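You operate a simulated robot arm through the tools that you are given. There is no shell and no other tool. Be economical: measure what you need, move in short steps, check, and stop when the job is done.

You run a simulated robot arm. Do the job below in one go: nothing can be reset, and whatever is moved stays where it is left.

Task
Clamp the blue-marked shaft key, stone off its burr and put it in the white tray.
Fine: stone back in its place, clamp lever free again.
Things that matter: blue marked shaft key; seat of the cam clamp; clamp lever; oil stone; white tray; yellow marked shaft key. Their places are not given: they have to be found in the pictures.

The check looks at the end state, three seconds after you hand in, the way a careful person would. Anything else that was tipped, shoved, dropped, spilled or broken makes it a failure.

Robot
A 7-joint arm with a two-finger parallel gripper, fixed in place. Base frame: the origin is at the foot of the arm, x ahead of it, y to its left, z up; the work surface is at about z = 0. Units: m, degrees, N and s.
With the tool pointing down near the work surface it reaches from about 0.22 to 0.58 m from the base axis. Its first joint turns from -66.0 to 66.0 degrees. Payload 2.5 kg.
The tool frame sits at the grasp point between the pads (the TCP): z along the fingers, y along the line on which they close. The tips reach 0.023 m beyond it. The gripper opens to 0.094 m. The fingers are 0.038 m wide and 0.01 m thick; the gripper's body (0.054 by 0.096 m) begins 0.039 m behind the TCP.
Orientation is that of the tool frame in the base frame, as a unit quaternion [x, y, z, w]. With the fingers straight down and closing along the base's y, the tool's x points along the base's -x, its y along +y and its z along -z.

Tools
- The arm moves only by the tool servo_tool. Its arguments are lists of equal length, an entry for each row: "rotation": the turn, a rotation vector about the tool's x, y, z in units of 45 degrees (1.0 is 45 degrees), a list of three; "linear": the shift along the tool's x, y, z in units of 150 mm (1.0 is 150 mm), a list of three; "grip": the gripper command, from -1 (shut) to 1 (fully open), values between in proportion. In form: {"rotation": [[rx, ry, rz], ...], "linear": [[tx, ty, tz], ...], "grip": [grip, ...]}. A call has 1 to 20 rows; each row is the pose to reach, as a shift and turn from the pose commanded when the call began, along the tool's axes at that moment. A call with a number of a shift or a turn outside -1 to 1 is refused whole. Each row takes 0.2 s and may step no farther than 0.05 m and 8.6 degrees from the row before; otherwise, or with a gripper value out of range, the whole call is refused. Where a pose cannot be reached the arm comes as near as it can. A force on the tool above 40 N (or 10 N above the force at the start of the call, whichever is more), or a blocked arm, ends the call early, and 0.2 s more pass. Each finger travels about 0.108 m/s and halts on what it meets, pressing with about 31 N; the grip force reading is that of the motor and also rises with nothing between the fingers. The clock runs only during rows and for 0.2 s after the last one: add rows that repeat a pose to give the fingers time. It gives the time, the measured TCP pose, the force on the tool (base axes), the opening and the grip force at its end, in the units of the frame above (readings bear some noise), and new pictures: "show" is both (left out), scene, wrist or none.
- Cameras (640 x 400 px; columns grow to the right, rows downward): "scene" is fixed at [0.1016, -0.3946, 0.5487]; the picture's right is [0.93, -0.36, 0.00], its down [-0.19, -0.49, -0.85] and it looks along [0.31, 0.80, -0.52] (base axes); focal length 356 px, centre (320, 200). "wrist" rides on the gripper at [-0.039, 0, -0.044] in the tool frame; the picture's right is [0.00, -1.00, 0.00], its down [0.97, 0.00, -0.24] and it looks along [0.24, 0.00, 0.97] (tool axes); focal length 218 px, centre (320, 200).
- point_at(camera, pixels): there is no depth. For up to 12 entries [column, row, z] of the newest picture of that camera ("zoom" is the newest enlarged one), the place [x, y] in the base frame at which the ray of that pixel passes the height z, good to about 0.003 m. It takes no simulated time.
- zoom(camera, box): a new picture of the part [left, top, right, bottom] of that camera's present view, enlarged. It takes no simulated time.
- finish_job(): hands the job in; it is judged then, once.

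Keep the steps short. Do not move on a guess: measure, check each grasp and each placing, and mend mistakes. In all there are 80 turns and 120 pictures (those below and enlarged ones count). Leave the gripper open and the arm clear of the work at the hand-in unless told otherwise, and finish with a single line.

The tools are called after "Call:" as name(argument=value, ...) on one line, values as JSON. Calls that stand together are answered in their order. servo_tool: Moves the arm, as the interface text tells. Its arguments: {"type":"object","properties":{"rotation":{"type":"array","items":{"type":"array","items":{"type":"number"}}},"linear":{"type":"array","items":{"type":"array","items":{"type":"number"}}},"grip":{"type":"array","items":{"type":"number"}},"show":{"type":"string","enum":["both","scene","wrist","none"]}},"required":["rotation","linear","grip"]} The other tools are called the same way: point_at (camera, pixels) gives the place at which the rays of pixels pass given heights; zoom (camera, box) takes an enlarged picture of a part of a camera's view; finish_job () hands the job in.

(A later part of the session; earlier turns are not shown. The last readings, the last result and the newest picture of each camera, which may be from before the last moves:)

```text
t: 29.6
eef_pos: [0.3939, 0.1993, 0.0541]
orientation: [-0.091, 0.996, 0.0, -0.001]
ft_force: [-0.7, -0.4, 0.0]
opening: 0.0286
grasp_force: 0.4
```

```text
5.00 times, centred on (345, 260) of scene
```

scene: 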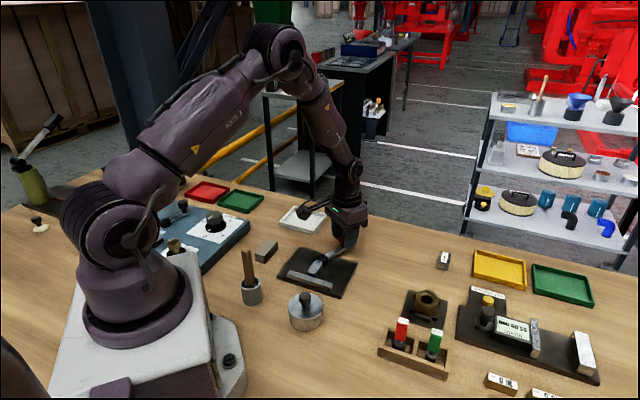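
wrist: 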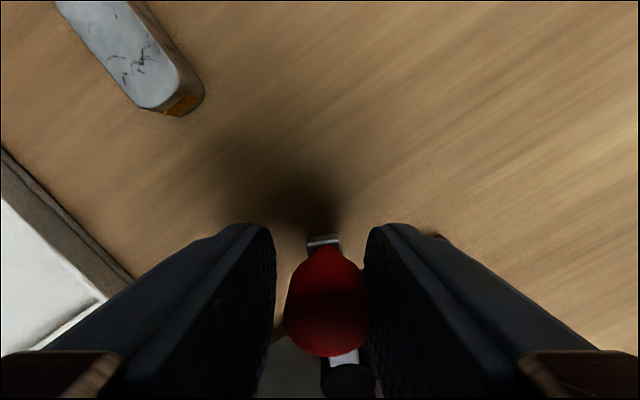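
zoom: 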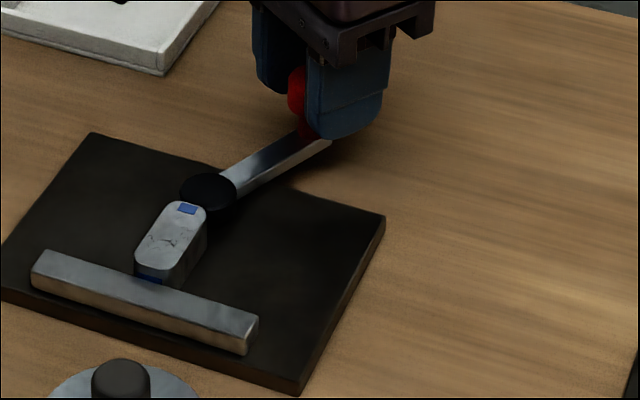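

It still moves freely. I'll repeat the same arc for another 40°.

Call:
servo_tool(rotation=[[0, 0, -0.089], [0, 0, -0.178], [0, 0, -0.267], [0, 0, -0.356], [0, 0, -0.445], [0, 0, -0.533], [0, 0, -0.622], [0, 0, -0.711], [0, 0, -0.8], [0, 0, -0.889], [0, 0, -0.889]], linear=[[0.006, 0.033, 0], [0.0147, 0.0653, 0], [0.026, 0.097, 0], [0.0383, 0.127, 0], [0.054, 0.157, 0], [0.0704, 0.186, 0], [0.09, 0.213, 0], [0.11, 0.239, 0], [0.133, 0.264, 0], [0.157, 0.287, 0], [0.157, 0.287, 0]], grip=[-0.4, -0.4, -0.4, -0.4, -0.4, -0.4, -0.4, -0.4, -0.4, -0.4, -0.4])

Call:
zoom(camera="scene", box=[290, 220, 400, 300])

```text
t: 31.6
eef_pos: [0.3737, 0.2211, 0.0546]
orientation: [-0.381, 0.924, -0.009, 0.002]
ft_force: [13.8, -14.1, -2.3]
opening: 0.0367
grasp_force: 9.5
stopped in row 10: the force on the tool passed its limit (the readings are from after the stop); the commanded pose is now the measured one
```

scene: 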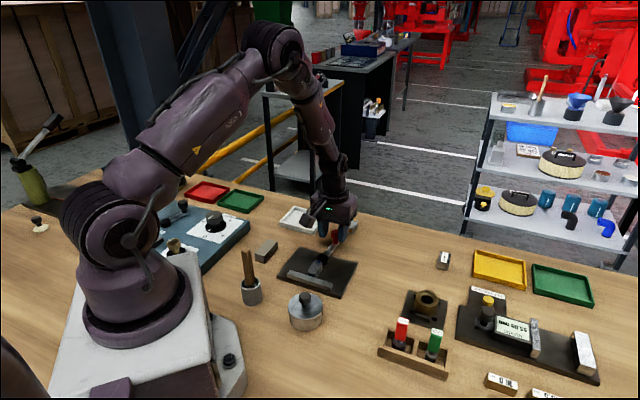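
wrist: 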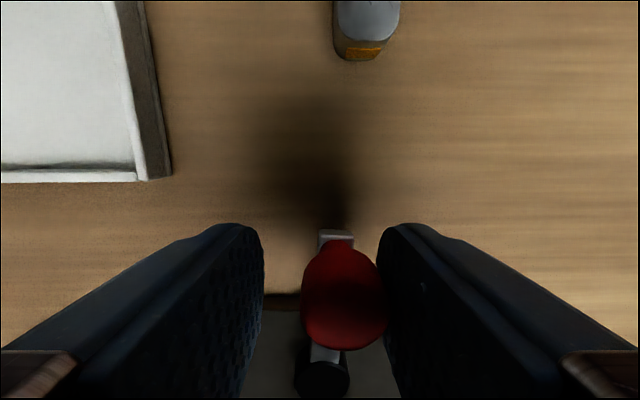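

```text
5.00 times, centred on (345, 260) of scene
```

zoom: 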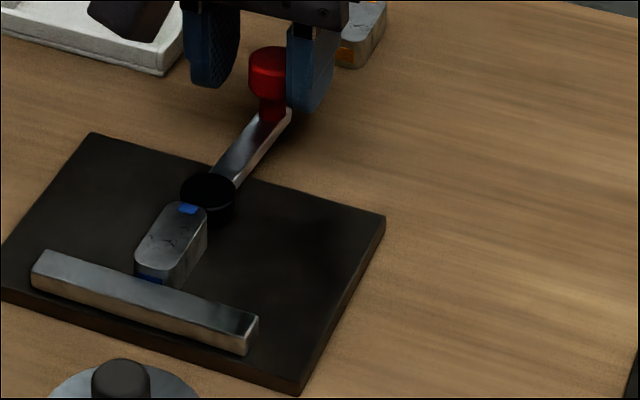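

After about 78° of swing the lever points straight away from the bar, the cam touches the key and there are 20 N of resistance. I'll push a little further to see whether this is the stop or just clamping resistance.

Call:
servo_tool(rotation=[[0, 0, 0], [0, 0, -0.03], [0, 0, -0.06], [0, 0, -0.09], [0, 0, -0.12], [0, 0, -0.12]], linear=[[0, 0, 0], [0.003, 0.015, 0], [0.006, 0.03, 0], [0.009, 0.045, 0], [0.012, 0.06, 0], [0.012, 0.06, 0]], grip=[-0.6, -0.6, -0.6, -0.6, -0.6, -0.6])

Call:
zoom(camera="scene", box=[290, 220, 400, 300])

```text
t: 32.4
eef_pos: [0.3769, 0.2177, 0.0565]
orientation: [-0.392, 0.92, -0.014, 0.005]
ft_force: [14.8, -12.7, -3.4]
opening: 0.0277
grasp_force: 10.2
stopped in row 3: the force on the tool passed its limit (the readings are from after the stop); the commanded pose is now the measured one
```

scene: 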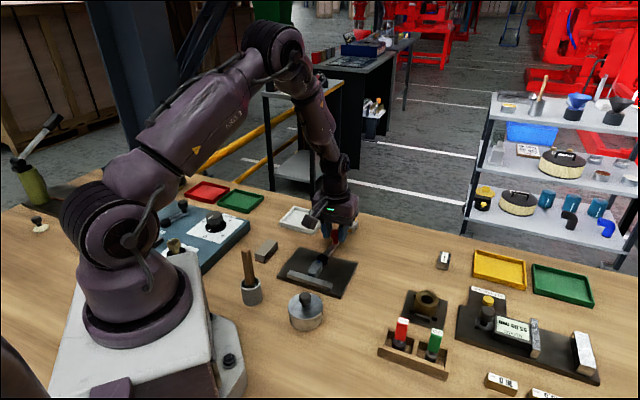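
wrist: 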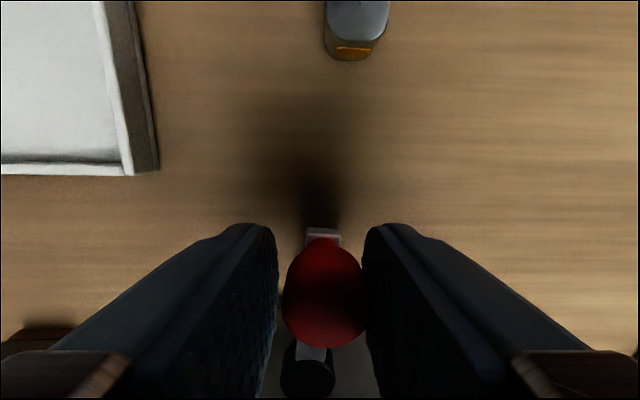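

```text
5.00 times, centred on (345, 260) of scene
```

zoom: 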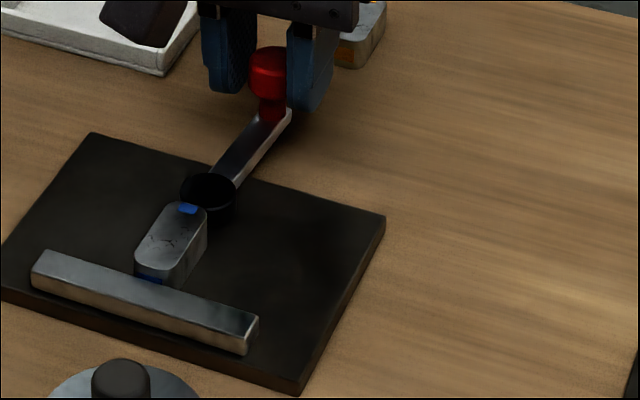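

The lever no longer moves with about 20 N on it, so it is at the clamped position. I'll open the fingers, rise clear and see whether it stays.

Call:
servo_tool(rotation=[[0, 0, 0], [0, 0, 0], [0, 0, 0], [0, 0, 0], [0, 0, 0], [0, 0, 0], [0, 0, 0]], linear=[[0, -0.01, 0], [0, -0.01, 0], [0, -0.01, 0], [0, -0.01, -0.15], [0, -0.01, -0.35], [0, -0.01, -0.55], [0, -0.01, -0.7]], grip=[0.1, 0.1, 0.1, 0.1, 0.1, 0.1, 0.1])

Call:
zoom(camera="scene", box=[290, 220, 400, 300])

```text
t: 34.0
eef_pos: [0.3718, 0.222, 0.159]
orientation: [-0.395, 0.919, -0.012, 0.003]
ft_force: [0.0, 0.7, 0.0]
opening: 0.0518
grasp_force: 0.2
```

scene: 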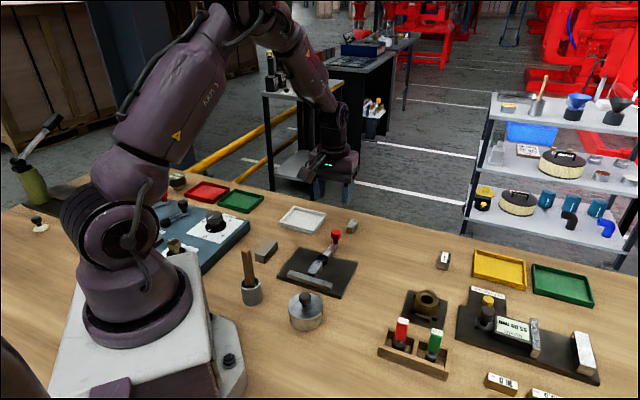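
wrist: 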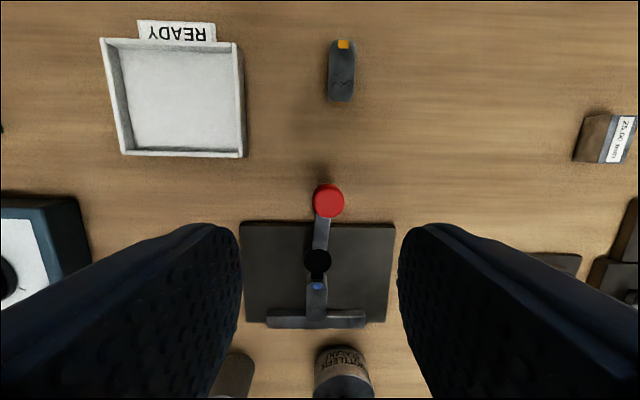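

```text
5.00 times, centred on (345, 260) of scene
```

zoom: 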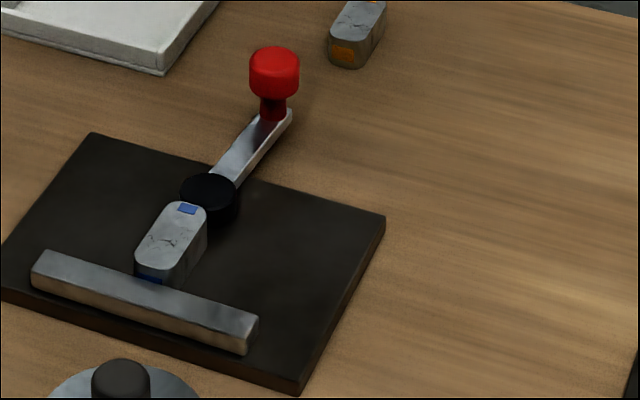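

The lever stays put with the key clamped. Next is the oil stone: I'll level the tool and move above it at (0.22,0.25).

Call:
servo_tool(rotation=[[-0.015, -0.002, 0.015], [-0.031, -0.005, 0.033], [-0.031, -0.005, 0.033], [-0.031, -0.005, 0.033], [-0.031, -0.005, 0.033]], linear=[[0.12, 0.2, 0], [0.24, 0.4, 0], [0.37, 0.6, 0], [0.49, 0.8, 0], [0.545, 0.863, 0]], grip=[0.5, 0.5, 0.5, 0.5, 0.5], show="wrist")

Call:
zoom(camera="wrist", box=[250, 130, 390, 270])

```text
t: 35.1
eef_pos: [0.2236, 0.2534, 0.1562]
orientation: [-0.383, 0.924, 0.001, 0.002]
ft_force: [-0.4, 0.2, -0.5]
opening: 0.0708
grasp_force: 0.1
```

wrist: 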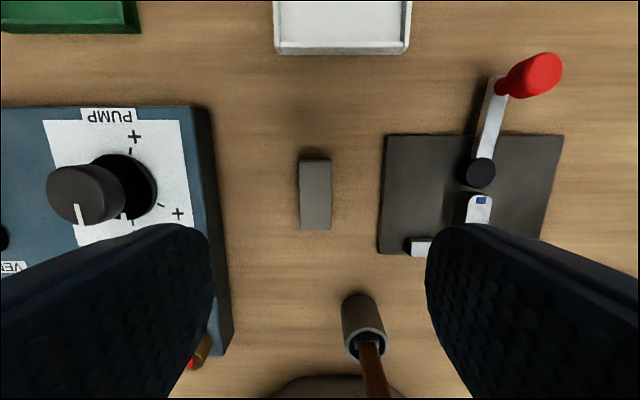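

```text
2.86 times, centred on (320, 200) of wrist
```

zoom: 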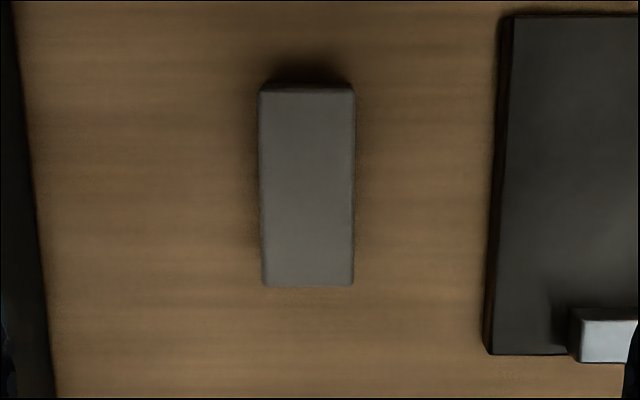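

Call:
point_at(camera="wrist", pixels=[[300, 195, 0.022], [331, 195, 0.022], [315.5, 161, 0.022], [315.5, 230, 0.022], [213, 195, 0.03], [228, 195, 0.0], [380, 195, 0.01]])

Call:
point_at(camera="scene", pixels=[[266, 245, 0.022], [266, 245, 0.027]])

Call:
zoom(camera="scene", box=[240, 230, 296, 270])

```text
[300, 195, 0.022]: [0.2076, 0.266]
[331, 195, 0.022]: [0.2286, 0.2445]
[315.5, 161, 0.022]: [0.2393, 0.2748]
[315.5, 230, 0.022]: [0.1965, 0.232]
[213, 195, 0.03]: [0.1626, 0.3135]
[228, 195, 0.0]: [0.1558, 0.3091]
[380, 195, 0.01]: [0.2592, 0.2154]
```

```text
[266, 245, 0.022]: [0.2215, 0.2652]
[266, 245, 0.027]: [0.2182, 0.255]
```

```text
10.00 times, centred on (268, 250) of scene
```

zoom: 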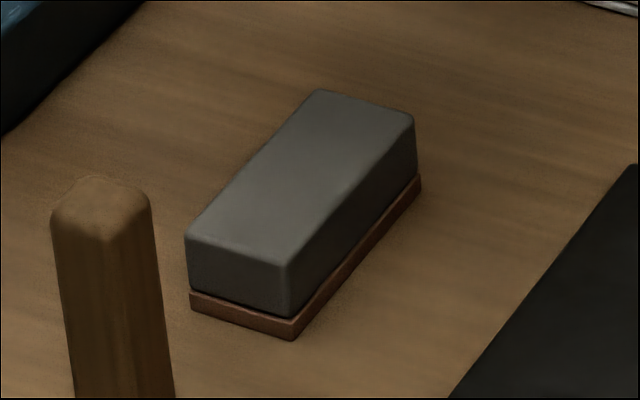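

The grey stone, about 30×61 mm and centred at (0.2175,0.254), rests on a thin brown base. I'll lower so that the tips stay about 9 mm up, above the base, and grip its sides.

Call:
servo_tool(rotation=[[0, 0, 0], [0, 0, 0], [0, 0, 0], [0, 0, 0], [0, 0, 0], [0, 0, 0], [0, 0, 0], [0, 0, 0]], linear=[[0.026, 0.031, 0.2], [0.026, 0.031, 0.45], [0.026, 0.031, 0.7], [0.026, 0.031, 0.828], [0.026, 0.031, 0.828], [0.026, 0.031, 0.828], [0.026, 0.031, 0.828], [0.026, 0.031, 0.828]], grip=[0.5, 0.5, 0.5, 0.5, 0.5, -1, -1, -1])

Call:
zoom(camera="scene", box=[240, 220, 310, 270])

```text
t: 37.0
eef_pos: [0.2194, 0.2533, 0.0341]
orientation: [-0.383, 0.924, 0.001, 0.001]
ft_force: [0.1, -0.4, -0.5]
opening: 0.0272
grasp_force: 31.3
```

scene: 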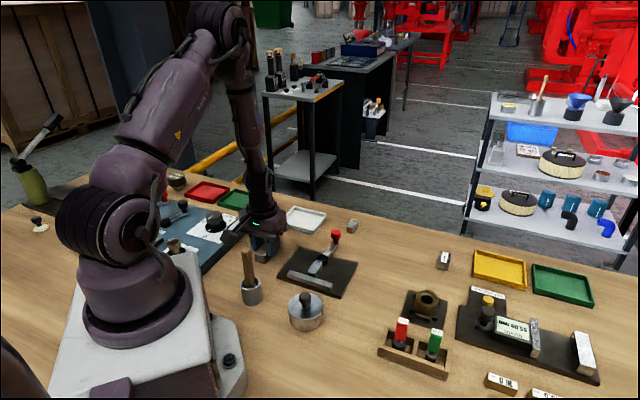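
wrist: 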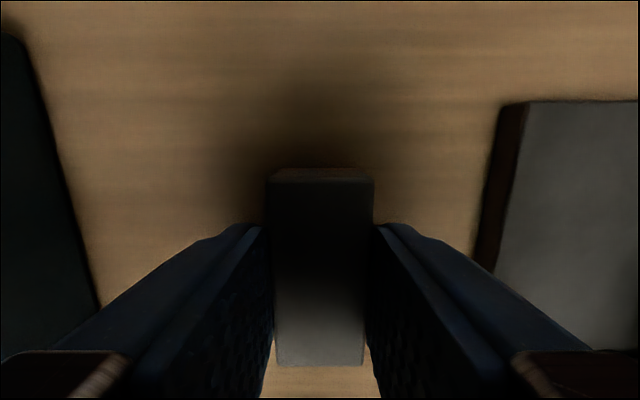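

```text
8.00 times, centred on (275, 245) of scene
```

zoom: 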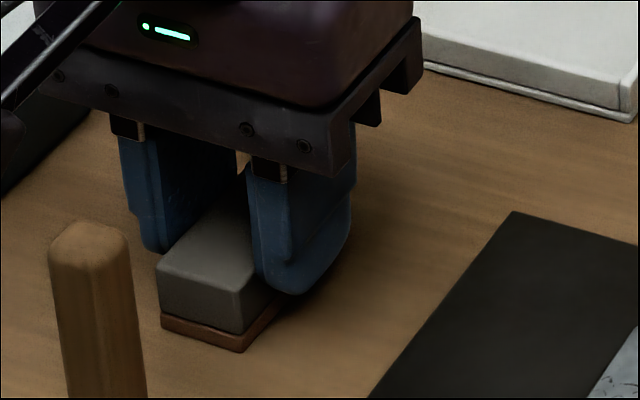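

The stone is gripped at 27.2 mm; the grasp pose at home is (0.2194,0.2533,0.0341). I'll lift and check what comes up with it.

Call:
servo_tool(rotation=[[0, 0, 0], [0, 0, 0], [0, 0, 0]], linear=[[0, 0, -0.15], [0, 0, -0.35], [0, 0, -0.45]], grip=[-1, -1, -1])

Call:
zoom(camera="scene", box=[230, 200, 314, 260])

```text
t: 37.8
eef_pos: [0.2172, 0.2515, 0.0993]
orientation: [-0.383, 0.924, 0.001, 0.001]
ft_force: [0.6, 0.7, -2.1]
opening: 0.0273
grasp_force: 31.5
```

scene: 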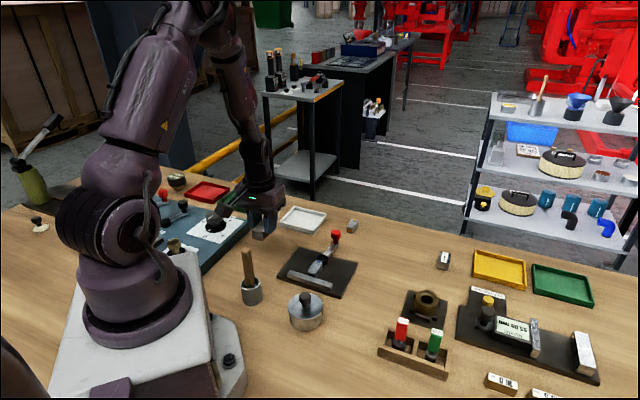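
wrist: 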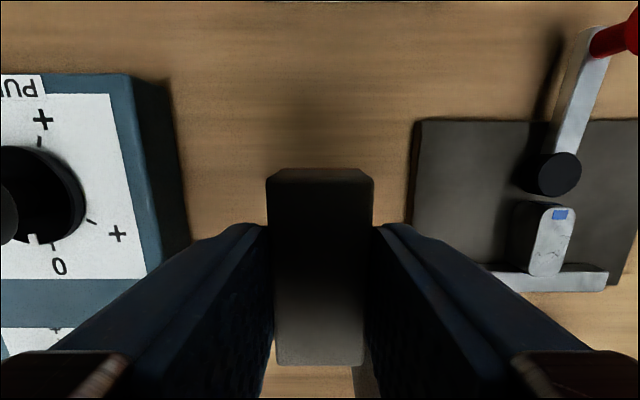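

```text
6.67 times, centred on (272, 230) of scene
```

zoom: 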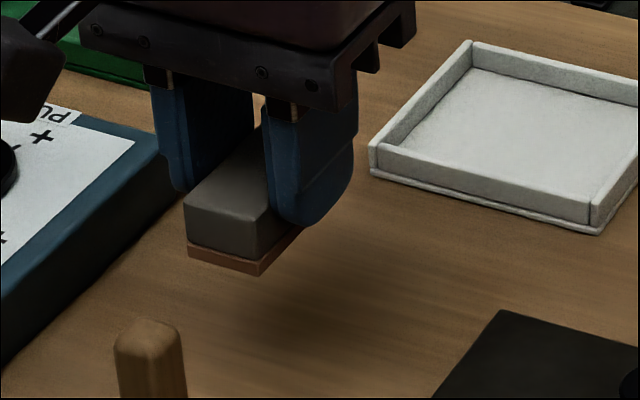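

The brown layer is the stone's own underside and nothing is left behind, so its place is that pose. The key top is at about z 0.027 and the cam top at 0.023, so the stone can stroke along the key above the cam. I'll carry it over the key.

Call:
servo_tool(rotation=[[0, 0, 0], [0, 0, 0], [0, 0, 0], [0, 0, 0], [0, 0, 0], [0, 0, 0]], linear=[[0.03, -0.2, -0.05], [0.06, -0.4, -0.05], [0.09, -0.6, -0.05], [0.113, -0.8, -0.05], [0.113, -0.886, 0], [0.113, -0.886, 0.15]], grip=[-1, -1, -1, -1, -1, -1])

Call:
zoom(camera="scene", box=[272, 230, 364, 300])

```text
t: 39.1
eef_pos: [0.3002, 0.1465, 0.0777]
orientation: [-0.383, 0.924, 0.0, 0.001]
ft_force: [0.0, -0.9, -1.4]
opening: 0.0272
grasp_force: 31.1
```

scene: 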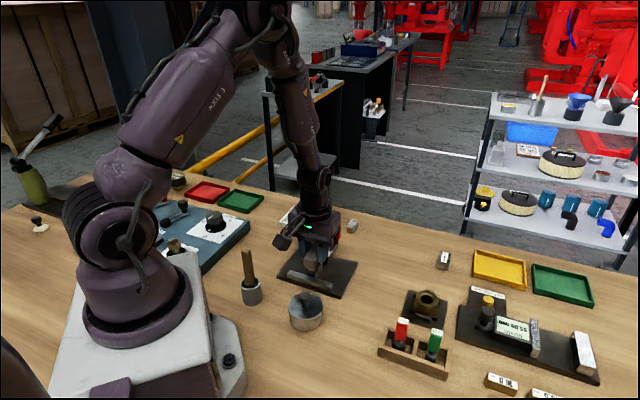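
wrist: 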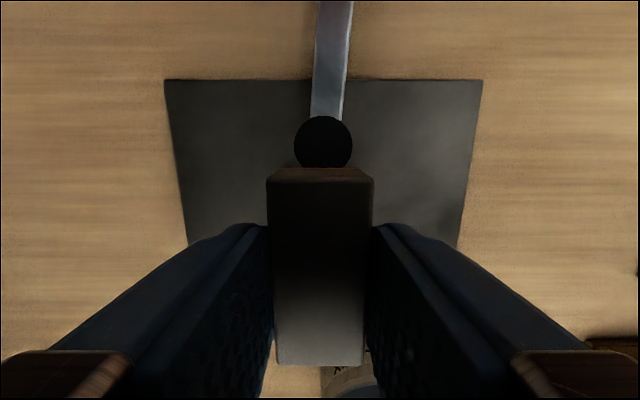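

```text
5.71 times, centred on (318, 265) of scene
```

zoom: 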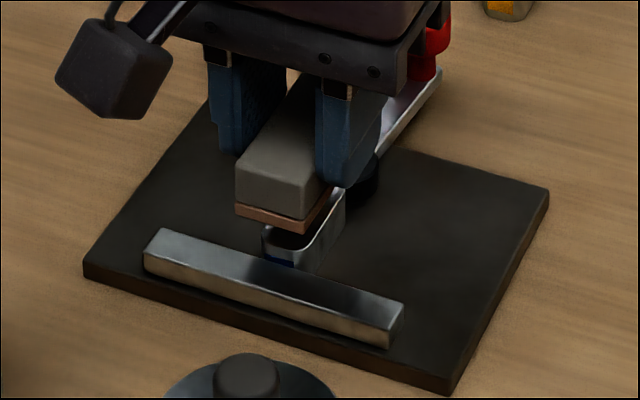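

The stone is lined up above the key. I'll lower it in small steps until it touches.

Call:
servo_tool(rotation=[[0, 0, 0], [0, 0, 0], [0, 0, 0], [0, 0, 0], [0, 0, 0], [0, 0, 0], [0, 0, 0]], linear=[[0, 0, 0.05], [0, 0, 0.08], [0, 0, 0.09], [0, 0, 0.1], [0, 0, 0.107], [0, 0, 0.114], [0, 0, 0.114]], grip=[-1, -1, -1, -1, -1, -1, -1], show="none")

```text
t: 40.8
eef_pos: [0.3005, 0.1467, 0.0594]
orientation: [-0.382, 0.924, 0.0, 0.0]
ft_force: [-3.7, -2.6, 18.9]
opening: 0.0271
grasp_force: 31.0
```

Contact at TCP z 0.0594 with 19 N. I'll ease off slightly and stroke back and forth ±15 mm along the key.

Call:
servo_tool(rotation=[[0, 0, 0], [0, 0, 0], [0, 0, 0], [0, 0, 0], [0, 0, 0], [0, 0, 0], [0, 0, 0], [0, 0, 0], [0, 0, 0], [0, 0, 0], [0, 0, 0], [0, 0, 0], [0, 0, 0], [0, 0, 0], [0, 0, 0], [0, 0, 0], [0, 0, 0], [0, 0, 0], [0, 0, 0], [0, 0, 0]], linear=[[0, 0, -0.002], [0.035, 0, -0.002], [0.07, 0, -0.002], [0.1, 0, -0.002], [0.07, 0, -0.002], [0.035, 0, -0.002], [0, 0, -0.002], [-0.035, 0, -0.002], [-0.07, 0, -0.002], [-0.1, 0, -0.002], [-0.07, 0, -0.002], [-0.035, 0, -0.002], [0, 0, -0.002], [0.035, 0, -0.002], [0.07, 0, -0.002], [0.1, 0, -0.002], [0.07, 0, -0.002], [0.035, 0, -0.002], [0, 0, -0.002], [0, 0, -0.002]], grip=[-1, -1, -1, -1, -1, -1, -1, -1, -1, -1, -1, -1, -1, -1, -1, -1, -1, -1, -1, -1])

Call:
zoom(camera="scene", box=[272, 230, 364, 300])

```text
t: 45.0
eef_pos: [0.3009, 0.1484, 0.0597]
orientation: [-0.383, 0.924, 0.0, 0.001]
ft_force: [0.4, 0.1, -0.6]
opening: 0.0271
grasp_force: 31.1
```

scene: 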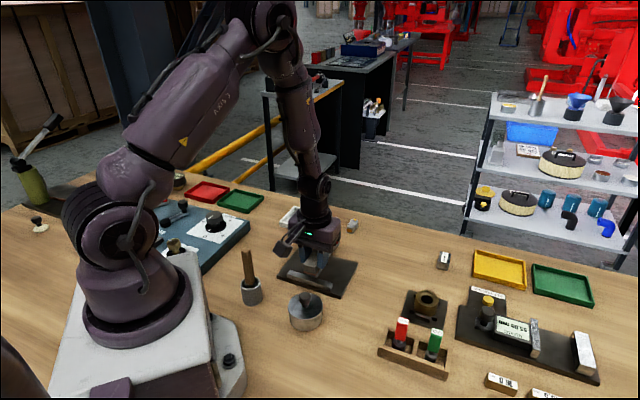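
wrist: 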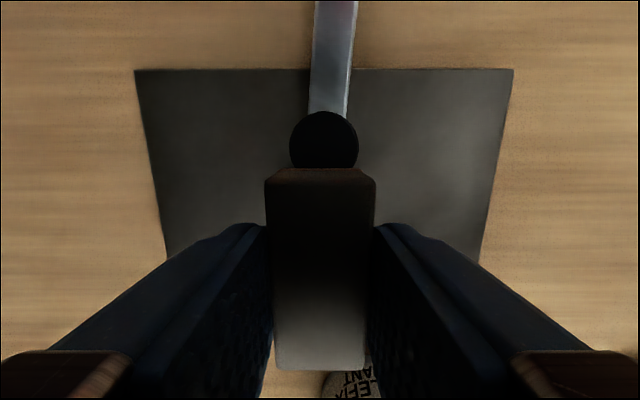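

```text
5.71 times, centred on (318, 265) of scene
```

zoom: 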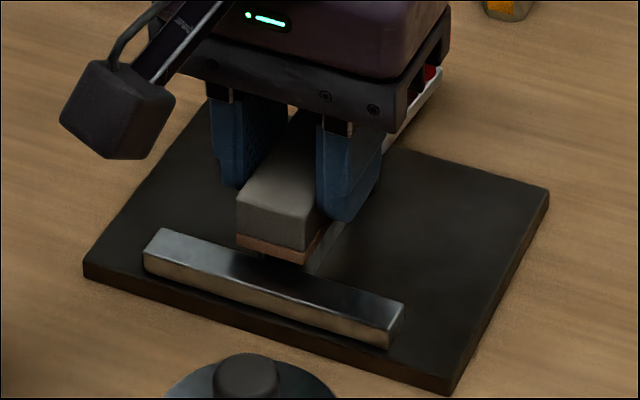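

At the end the vertical force was about 0, so some of those strokes may have been too light. I'll press about 0.7 mm deeper and stroke again, ending on a measured contact.

Call:
servo_tool(rotation=[[0, 0, 0], [0, 0, 0], [0, 0, 0], [0, 0, 0], [0, 0, 0]], linear=[[0, 0, 0.003], [0, 0, 0.005], [0.035, 0, 0.005], [0.07, 0, 0.005], [0.1, 0, 0.005]], grip=[-1, -1, -1, -1, -1], show="none")

```text
t: 46.1
eef_pos: [0.2896, 0.1353, 0.0588]
orientation: [-0.383, 0.924, 0.0, 0.001]
ft_force: [-0.7, 0.8, -2.5]
opening: 0.0274
grasp_force: 31.2
```

There is no contact force here. I'll lower in fine steps until the force comes back.

Call:
servo_tool(rotation=[[0, 0, 0], [0, 0, 0], [0, 0, 0], [0, 0, 0]], linear=[[0, 0, 0.003], [0, 0, 0.006], [0, 0, 0.009], [0, 0, 0.009]], grip=[-1, -1, -1, -1], show="wrist")

Call:
zoom(camera="scene", box=[272, 230, 364, 300])

```text
t: 47.1
eef_pos: [0.2898, 0.1366, 0.0593]
orientation: [-0.382, 0.924, 0.001, 0.002]
ft_force: [1.7, -1.0, 23.2]
opening: 0.0273
grasp_force: 30.7
```

wrist: 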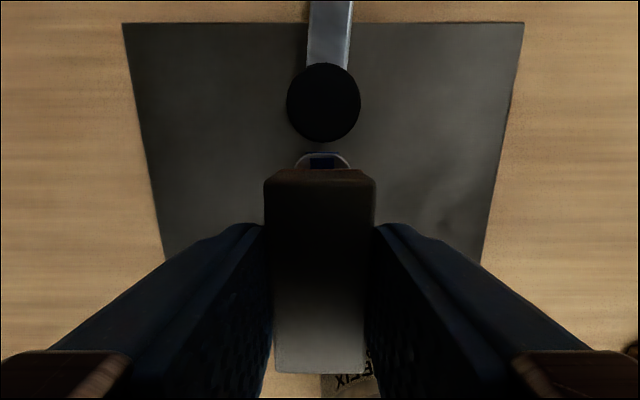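

```text
5.71 times, centred on (318, 265) of scene
```

zoom: 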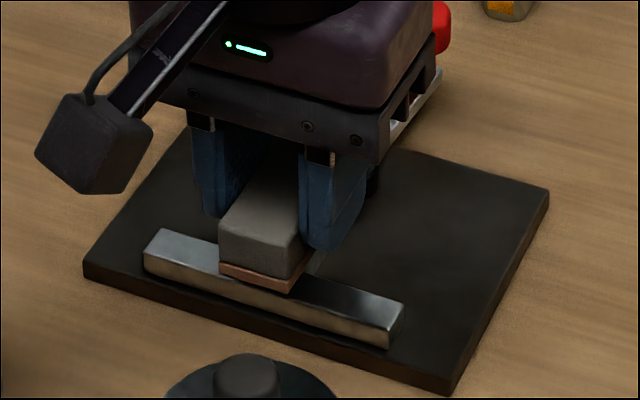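

Now there are 23 N on the key at this end. I'll stroke from here across the whole key and back at this height.

Call:
servo_tool(rotation=[[0, 0, 0], [0, 0, 0], [0, 0, 0], [0, 0, 0], [0, 0, 0], [0, 0, 0], [0, 0, 0]], linear=[[-0.033, 0, 0], [-0.067, 0, 0], [-0.1, 0, 0], [-0.133, 0, 0], [-0.167, 0, 0], [-0.2, 0, 0], [-0.2, 0, 0]], grip=[-1, -1, -1, -1, -1, -1, -1], show="none")

Call:
servo_tool(rotation=[[0, 0, 0], [0, 0, 0], [0, 0, 0], [0, 0, 0], [0, 0, 0], [0, 0, 0], [0, 0, 0]], linear=[[0.033, 0, 0], [0.067, 0, 0], [0.1, 0, 0], [0.133, 0, 0], [0.167, 0, 0], [0.2, 0, 0], [0.2, 0, 0]], grip=[-1, -1, -1, -1, -1, -1, -1], show="wrist")

```text
t: 48.8
eef_pos: [0.3091, 0.1583, 0.0578]
orientation: [-0.382, 0.924, -0.001, 0.0]
ft_force: [-0.5, 0.4, -0.4]
opening: 0.0274
grasp_force: 31.3
```

```text
t: 50.4
eef_pos: [0.287, 0.136, 0.0585]
orientation: [-0.383, 0.924, 0.001, 0.001]
ft_force: [0.2, 0.6, 1.3]
opening: 0.0271
grasp_force: 30.8
```

wrist: 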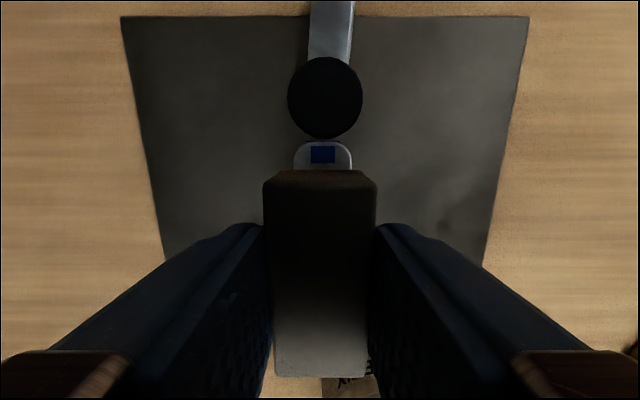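

The force fades after each pass; either the burr is wearing away or the stone is creeping in the grip. I'll lift and look at the key.

Call:
servo_tool(rotation=[[0, 0, 0], [0, 0, 0], [0, 0, 0], [0, 0, 0], [0, 0, 0]], linear=[[0, 0, -0.1], [0.1, 0.15, -0.3], [0.2, 0.3, -0.35], [0.3, 0.45, -0.35], [0.3, 0.45, -0.35]], grip=[-1, -1, -1, -1, -1])

Call:
zoom(camera="scene", box=[296, 246, 346, 286])

Call:
zoom(camera="wrist", box=[360, 60, 560, 200])

```text
t: 51.5
eef_pos: [0.2084, 0.153, 0.1094]
orientation: [-0.382, 0.924, 0.001, 0.0]
ft_force: [0.4, 0.7, -1.4]
opening: 0.0272
grasp_force: 30.9
```

scene: 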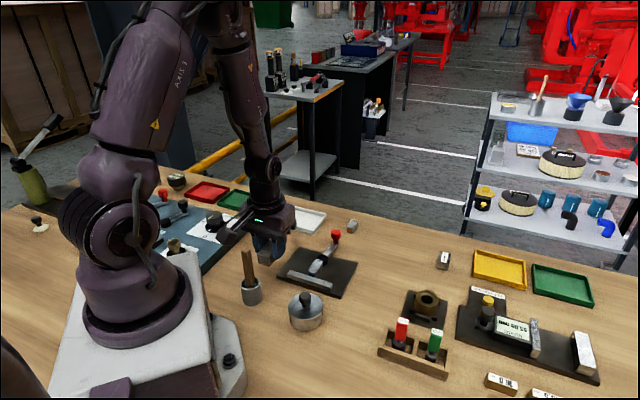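
wrist: 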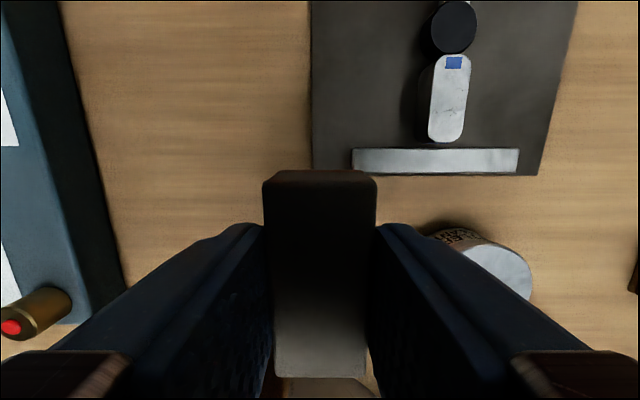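

```text
10.00 times, centred on (321, 266) of scene
```

zoom: 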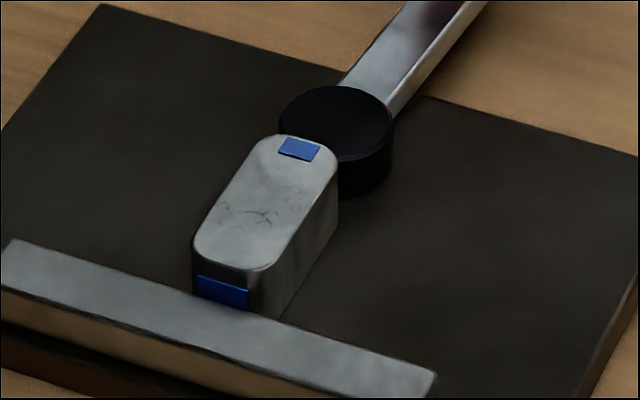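

```text
2.86 times, centred on (460, 130) of wrist
```

zoom: 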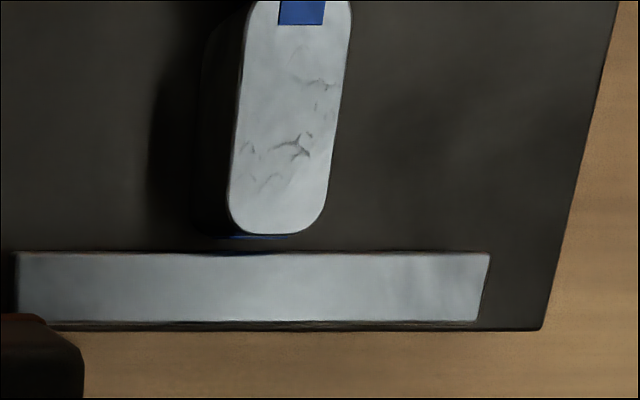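

The marks have faded but not gone, so stoning works and more passes are needed. I'll return just above the key.

Call:
servo_tool(rotation=[[0, 0, 0], [0, 0, 0], [0, 0, 0], [0, 0, 0], [0, 0, 0], [0, 0, 0]], linear=[[-0.1, -0.15, 0], [-0.2, -0.3, 0], [-0.3, -0.42, 0.05], [-0.34, -0.45, 0.2], [-0.34, -0.45, 0.32], [-0.34, -0.45, 0.34]], grip=[-1, -1, -1, -1, -1, -1], show="none")

Call:
servo_tool(rotation=[[0, 0, 0], [0, 0, 0], [0, 0, 0], [0, 0, 0]], linear=[[0, 0, 0.006], [0, 0, 0.01], [0, 0, 0.014], [0, 0, 0.016]], grip=[-1, -1, -1, -1], show="none")

```text
t: 53.0
eef_pos: [0.2939, 0.141, 0.0617]
orientation: [-0.383, 0.924, 0.0, 0.002]
ft_force: [0.5, -0.6, -0.9]
opening: 0.0274
grasp_force: 30.9
```

```text
t: 54.0
eef_pos: [0.2934, 0.1398, 0.0578]
orientation: [-0.382, 0.924, 0.0, 0.001]
ft_force: [-2.8, -0.1, 7.7]
opening: 0.0273
grasp_force: 31.0
```

Contact with 8 N. I'll stroke again, pressing slightly deeper with each pass.

Call:
servo_tool(rotation=[[0, 0, 0], [0, 0, 0], [0, 0, 0], [0, 0, 0], [0, 0, 0], [0, 0, 0], [0, 0, 0], [0, 0, 0], [0, 0, 0], [0, 0, 0], [0, 0, 0], [0, 0, 0]], linear=[[-0.03, 0, 0.002], [-0.065, 0, 0.002], [-0.1, 0, 0.002], [-0.13, 0, 0.002], [-0.1, 0, 0.003], [-0.065, 0, 0.003], [-0.03, 0, 0.003], [0, 0, 0.003], [-0.03, 0, 0.004], [-0.065, 0, 0.004], [-0.1, 0, 0.004], [-0.13, 0, 0.004]], grip=[-1, -1, -1, -1, -1, -1, -1, -1, -1, -1, -1, -1], show="none")

```text
t: 56.0
eef_pos: [0.2943, 0.1409, 0.0577]
orientation: [-0.381, 0.924, -0.001, -0.004]
ft_force: [-3.4, -2.0, 10.5]
opening: 0.0272
grasp_force: 31.3
stopped in row 10: the force on the tool passed its limit (the readings are from after the stop); the commanded pose is now the measured one
```

The force limit tripped late in the third pass, and the tool now rests with 10 N on the key. I'll keep stroking at this height without pressing deeper.

Call:
servo_tool(rotation=[[0, 0, 0], [0, 0, 0], [0, 0, 0], [0, 0, 0], [0, 0, 0], [0, 0, 0], [0, 0, 0], [0, 0, 0], [0, 0, 0], [0, 0, 0], [0, 0, 0], [0, 0, 0]], linear=[[-0.03, 0, 0], [-0.065, 0, 0], [-0.1, 0, 0], [-0.13, 0, 0], [-0.1, 0, 0], [-0.065, 0, 0], [-0.03, 0, 0], [0, 0, 0], [-0.03, 0, 0], [-0.065, 0, 0], [-0.1, 0, 0], [-0.065, 0, 0]], grip=[-1, -1, -1, -1, -1, -1, -1, -1, -1, -1, -1, -1], show="none")

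```text
t: 56.8
eef_pos: [0.3031, 0.1487, 0.0578]
orientation: [-0.38, 0.925, -0.002, -0.005]
ft_force: [-3.5, -2.2, 12.8]
opening: 0.0273
grasp_force: 31.2
stopped in row 3: the force on the tool passed its limit (the readings are from after the stop); the commanded pose is now the measured one
```

It tripped again while moving outward. I'll lift 0.4 mm and repeat the strokes more lightly.

Call:
servo_tool(rotation=[[0, 0, 0], [0, 0, 0], [0, 0, 0], [0, 0, 0], [0, 0, 0], [0, 0, 0], [0, 0, 0], [0, 0, 0], [0, 0, 0], [0, 0, 0], [0, 0, 0], [0, 0, 0], [0, 0, 0]], linear=[[0, 0, -0.003], [0.03, 0, -0.003], [0.06, 0, -0.003], [0.09, 0, -0.003], [0.06, 0, -0.003], [0.03, 0, -0.003], [0, 0, -0.003], [-0.03, 0, -0.003], [-0.06, 0, -0.003], [-0.03, 0, -0.003], [0, 0, -0.003], [0.03, 0, -0.003], [0.06, 0, -0.003]], grip=[-1, -1, -1, -1, -1, -1, -1, -1, -1, -1, -1, -1, -1], show="both")

Call:
zoom(camera="scene", box=[272, 230, 364, 300])

```text
t: 59.6
eef_pos: [0.2962, 0.1429, 0.0573]
orientation: [-0.381, 0.924, -0.003, -0.005]
ft_force: [-0.9, 1.1, -2.0]
opening: 0.0274
grasp_force: 30.9
```

scene: 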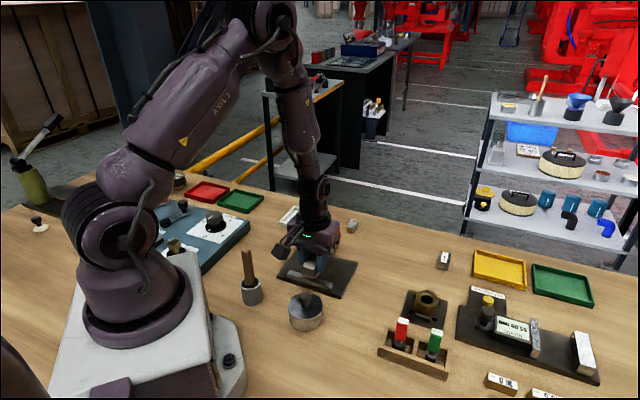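
wrist: 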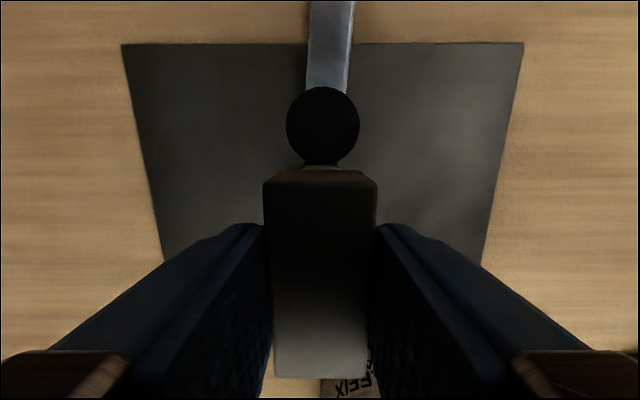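

```text
5.71 times, centred on (318, 265) of scene
```

zoom: 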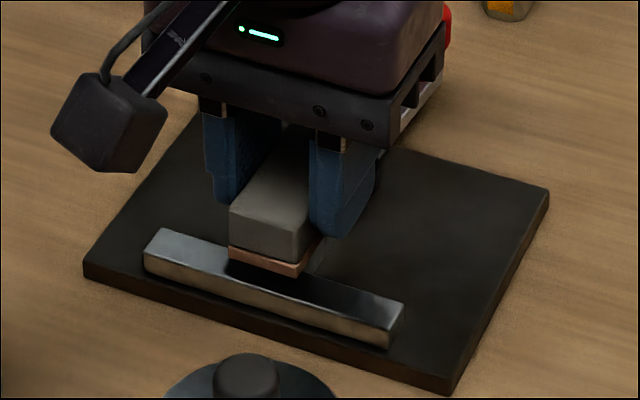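

The strokes ran through, but the force is near 0 again at the end. I'll level the tool (0.7° off), press back to contact and read the force.

Call:
servo_tool(rotation=[[-0.002, -0.0145, -0.0046], [-0.002, -0.0145, -0.0046], [-0.002, -0.0145, -0.0046], [-0.002, -0.0145, -0.0046]], linear=[[0, 0, 0], [0, 0, 0.002], [0, 0, 0.004], [0, 0, 0.004]], grip=[-1, -1, -1, -1], show="none")

```text
t: 60.6
eef_pos: [0.2967, 0.1421, 0.0575]
orientation: [-0.383, 0.924, 0.001, -0.001]
ft_force: [-8.0, -4.1, 20.8]
opening: 0.0272
grasp_force: 31.5
```

20 N contact. I'll stroke both ways with a slight easing.

Call:
servo_tool(rotation=[[0, 0, 0], [0, 0, 0], [0, 0, 0], [0, 0, 0], [0, 0, 0], [0, 0, 0], [0, 0, 0], [0, 0, 0], [0, 0, 0], [0, 0, 0], [0, 0, 0], [0, 0, 0], [0, 0, 0], [0, 0, 0], [0, 0, 0]], linear=[[0.02, 0, -0.001], [0.04, 0, -0.001], [0.02, 0, -0.001], [0, 0, -0.001], [-0.025, 0, -0.001], [-0.05, 0, -0.001], [-0.075, 0, -0.001], [-0.05, 0, -0.001], [-0.025, 0, -0.001], [0, 0, -0.001], [0.03, 0, -0.001], [0, 0, -0.001], [-0.03, 0, -0.001], [-0.06, 0, -0.001], [-0.03, 0, -0.001]], grip=[-1, -1, -1, -1, -1, -1, -1, -1, -1, -1, -1, -1, -1, -1, -1], show="none")

```text
t: 61.7
eef_pos: [0.2961, 0.1412, 0.0567]
orientation: [-0.383, 0.924, -0.001, -0.003]
ft_force: [-2.0, -2.0, 10.3]
opening: 0.0272
grasp_force: 31.2
stopped in row 5: the force on the tool passed its limit (the readings are from after the stop); the commanded pose is now the measured one
```

It trips again on the outward move. I'll lift away and inspect the key before going on.

Call:
servo_tool(rotation=[[0, 0, 0], [0, 0, 0], [0, 0, 0], [0, 0, 0], [0, 0, 0]], linear=[[0, 0, -0.1], [0.1, 0.15, -0.3], [0.2, 0.3, -0.35], [0.3, 0.45, -0.35], [0.3, 0.45, -0.35]], grip=[-1, -1, -1, -1, -1], show="wrist")

Call:
zoom(camera="scene", box=[296, 246, 346, 286])

Call:
zoom(camera="wrist", box=[380, 0, 520, 180])

```text
t: 62.9
eef_pos: [0.217, 0.1573, 0.1107]
orientation: [-0.382, 0.924, 0.0, -0.002]
ft_force: [-0.2, 0.3, -1.5]
opening: 0.0272
grasp_force: 31.8
```

wrist: 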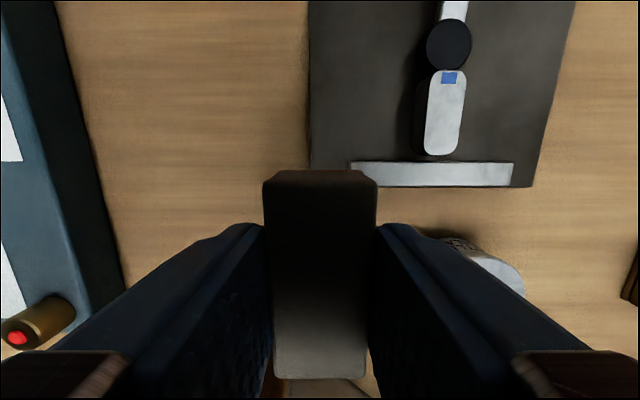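

```text
10.00 times, centred on (321, 266) of scene
```

zoom: 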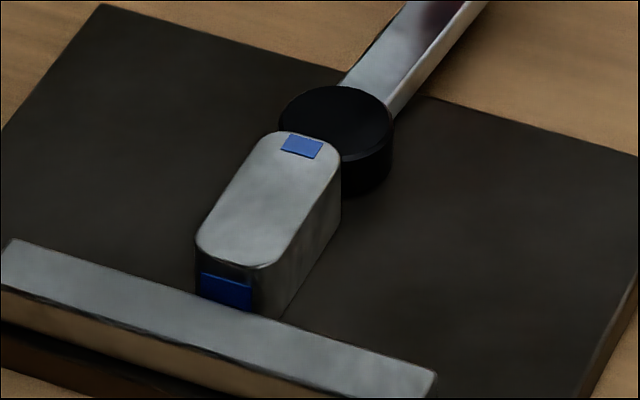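

```text
2.22 times, centred on (450, 90) of wrist
```

zoom: 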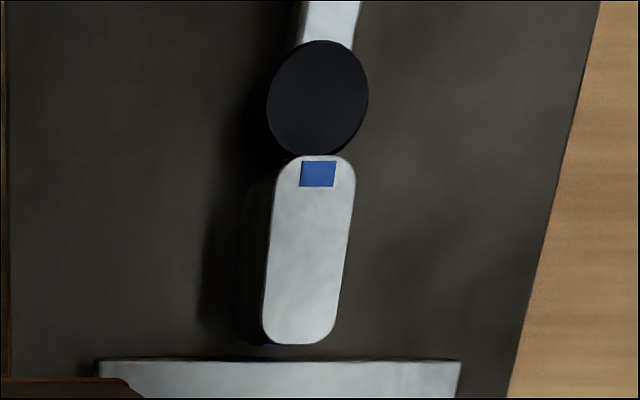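

The marks are gone and the top is clean bright metal. Now I'll return the stone: it has crept about 4.5 mm up in the grip but not sideways. I'll move over its home spot at the height of the earlier lift picture and compare.

Call:
servo_tool(rotation=[[0, 0, 0], [0, 0, 0], [0, 0, 0], [0, 0, 0], [0, 0, 0]], linear=[[-0.12, 0.12, 0], [-0.24, 0.24, 0], [-0.36, 0.36, 0], [-0.454, 0.442, 0.076], [-0.454, 0.442, 0.076]], grip=[-1, -1, -1, -1, -1])

```text
t: 64.1
eef_pos: [0.221, 0.2523, 0.0971]
orientation: [-0.382, 0.924, 0.0, -0.003]
ft_force: [-0.7, -0.6, -2.0]
opening: 0.0273
grasp_force: 30.6
```

scene: 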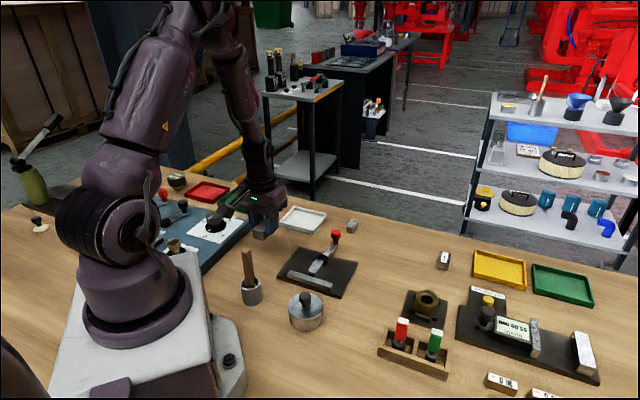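
wrist: 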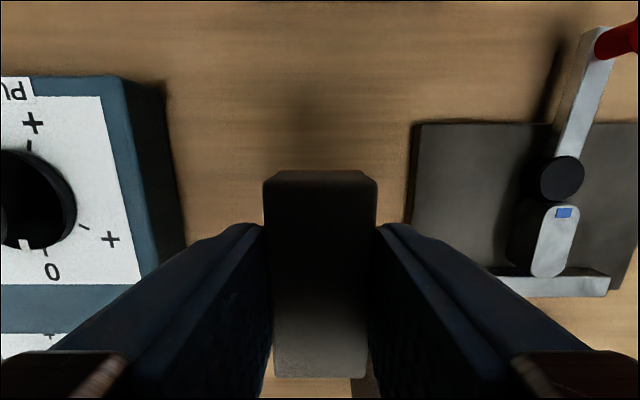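

Compared with the lift picture, fixed features sit about 3 px lower and 2.5 px to the left. That calls for a correction of about +1.8 mm in tool x and +1.5 mm in tool y. I'll apply it and lower to just above the table.

Call:
servo_tool(rotation=[[0, 0, 0], [0, 0, 0], [0, 0, 0], [0, 0, 0], [0, 0, 0], [0, 0, 0], [0, 0, 0], [0, 0, 0]], linear=[[0.012, 0.01, 0], [0.012, 0.01, 0.15], [0.012, 0.01, 0.3], [0.012, 0.01, 0.4], [0.012, 0.01, 0.425], [0.012, 0.01, 0.435], [0.012, 0.01, 0.445], [0.012, 0.01, 0.45]], grip=[-1, -1, -1, -1, -1, -1, -1, -1])

Call:
zoom(camera="scene", box=[240, 220, 310, 270])

```text
t: 65.9
eef_pos: [0.2169, 0.2517, 0.0309]
orientation: [-0.382, 0.924, 0.0, -0.003]
ft_force: [-0.1, 0.1, -0.8]
opening: 0.0273
grasp_force: 30.8
```

scene: 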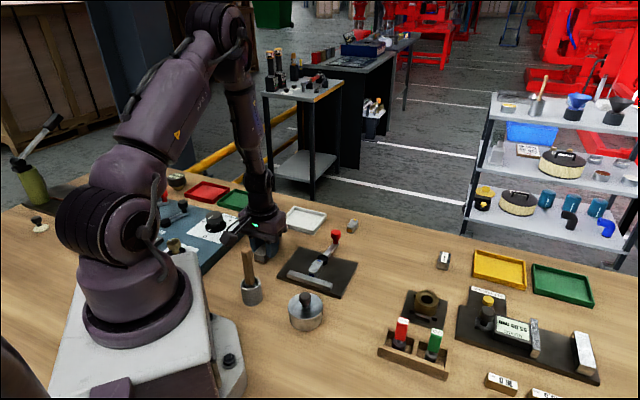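
wrist: 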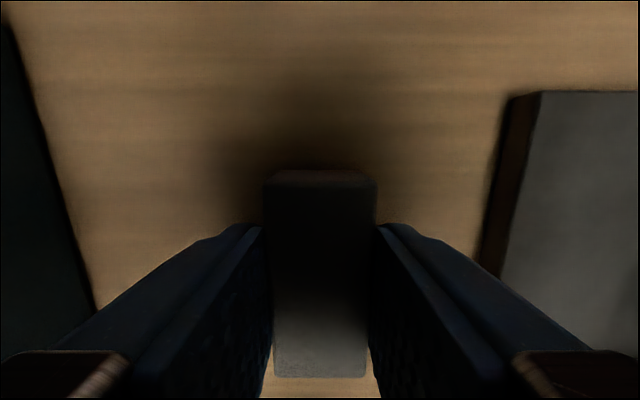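

```text
8.00 times, centred on (275, 245) of scene
```

zoom: 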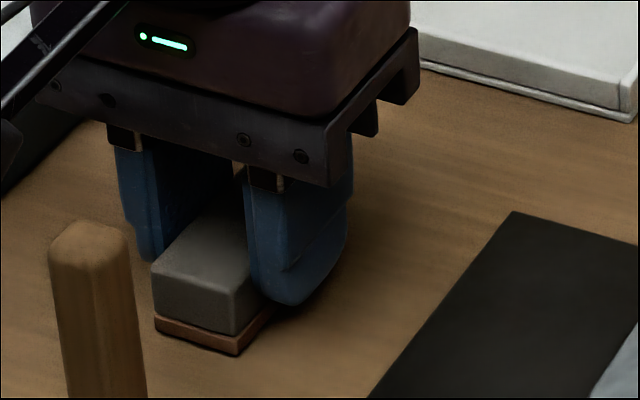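

The scene zoom and the wrist view against the original grasp picture agree that the stone is about 3 mm too far towards tool +x. I'll shift back 3.2 mm before touching down and compare again.

Call:
servo_tool(rotation=[[0, 0, 0], [0, 0, 0], [0, 0, 0]], linear=[[-0.01, 0, 0], [-0.021, 0, 0], [-0.021, 0, 0.003]], grip=[-1, -1, -1], show="wrist")

Call:
zoom(camera="scene", box=[240, 220, 310, 270])

```text
t: 66.7
eef_pos: [0.2179, 0.2534, 0.0297]
orientation: [-0.382, 0.924, 0.0, -0.003]
ft_force: [0.2, -0.4, -1.3]
opening: 0.027
grasp_force: 31.1
```

wrist: 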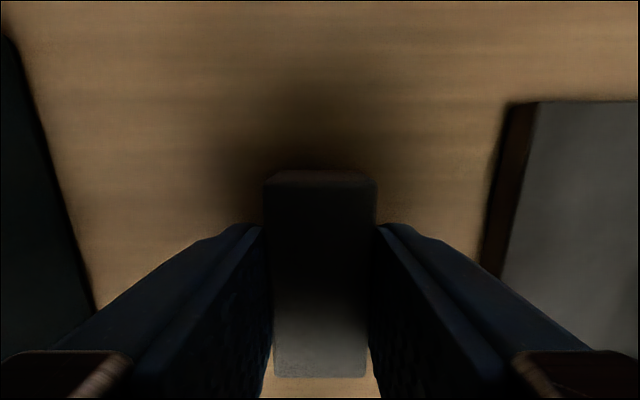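

```text
8.00 times, centred on (275, 245) of scene
```

zoom: 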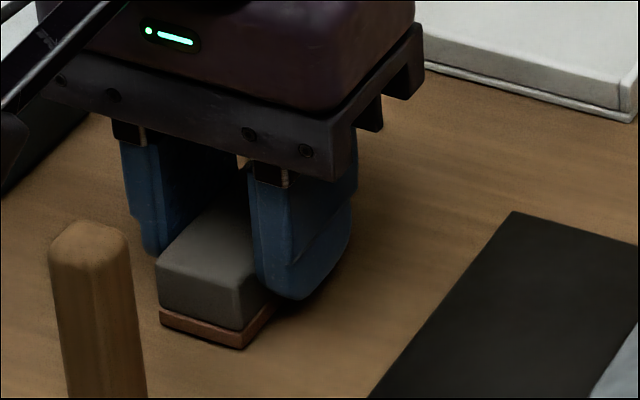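

The corners now match the original picture within a pixel or so. I'll lower to contact.

Call:
servo_tool(rotation=[[0, 0, 0], [0, 0, 0], [0, 0, 0], [0, 0, 0]], linear=[[0, 0, 0.004], [0, 0, 0.008], [0, 0, 0.011], [0, 0, 0.011]], grip=[-1, -1, -1, -1], show="none")

```text
t: 67.7
eef_pos: [0.2178, 0.2536, 0.0294]
orientation: [-0.382, 0.924, 0.0, -0.002]
ft_force: [2.2, -1.5, 4.3]
opening: 0.0274
grasp_force: 31.1
```

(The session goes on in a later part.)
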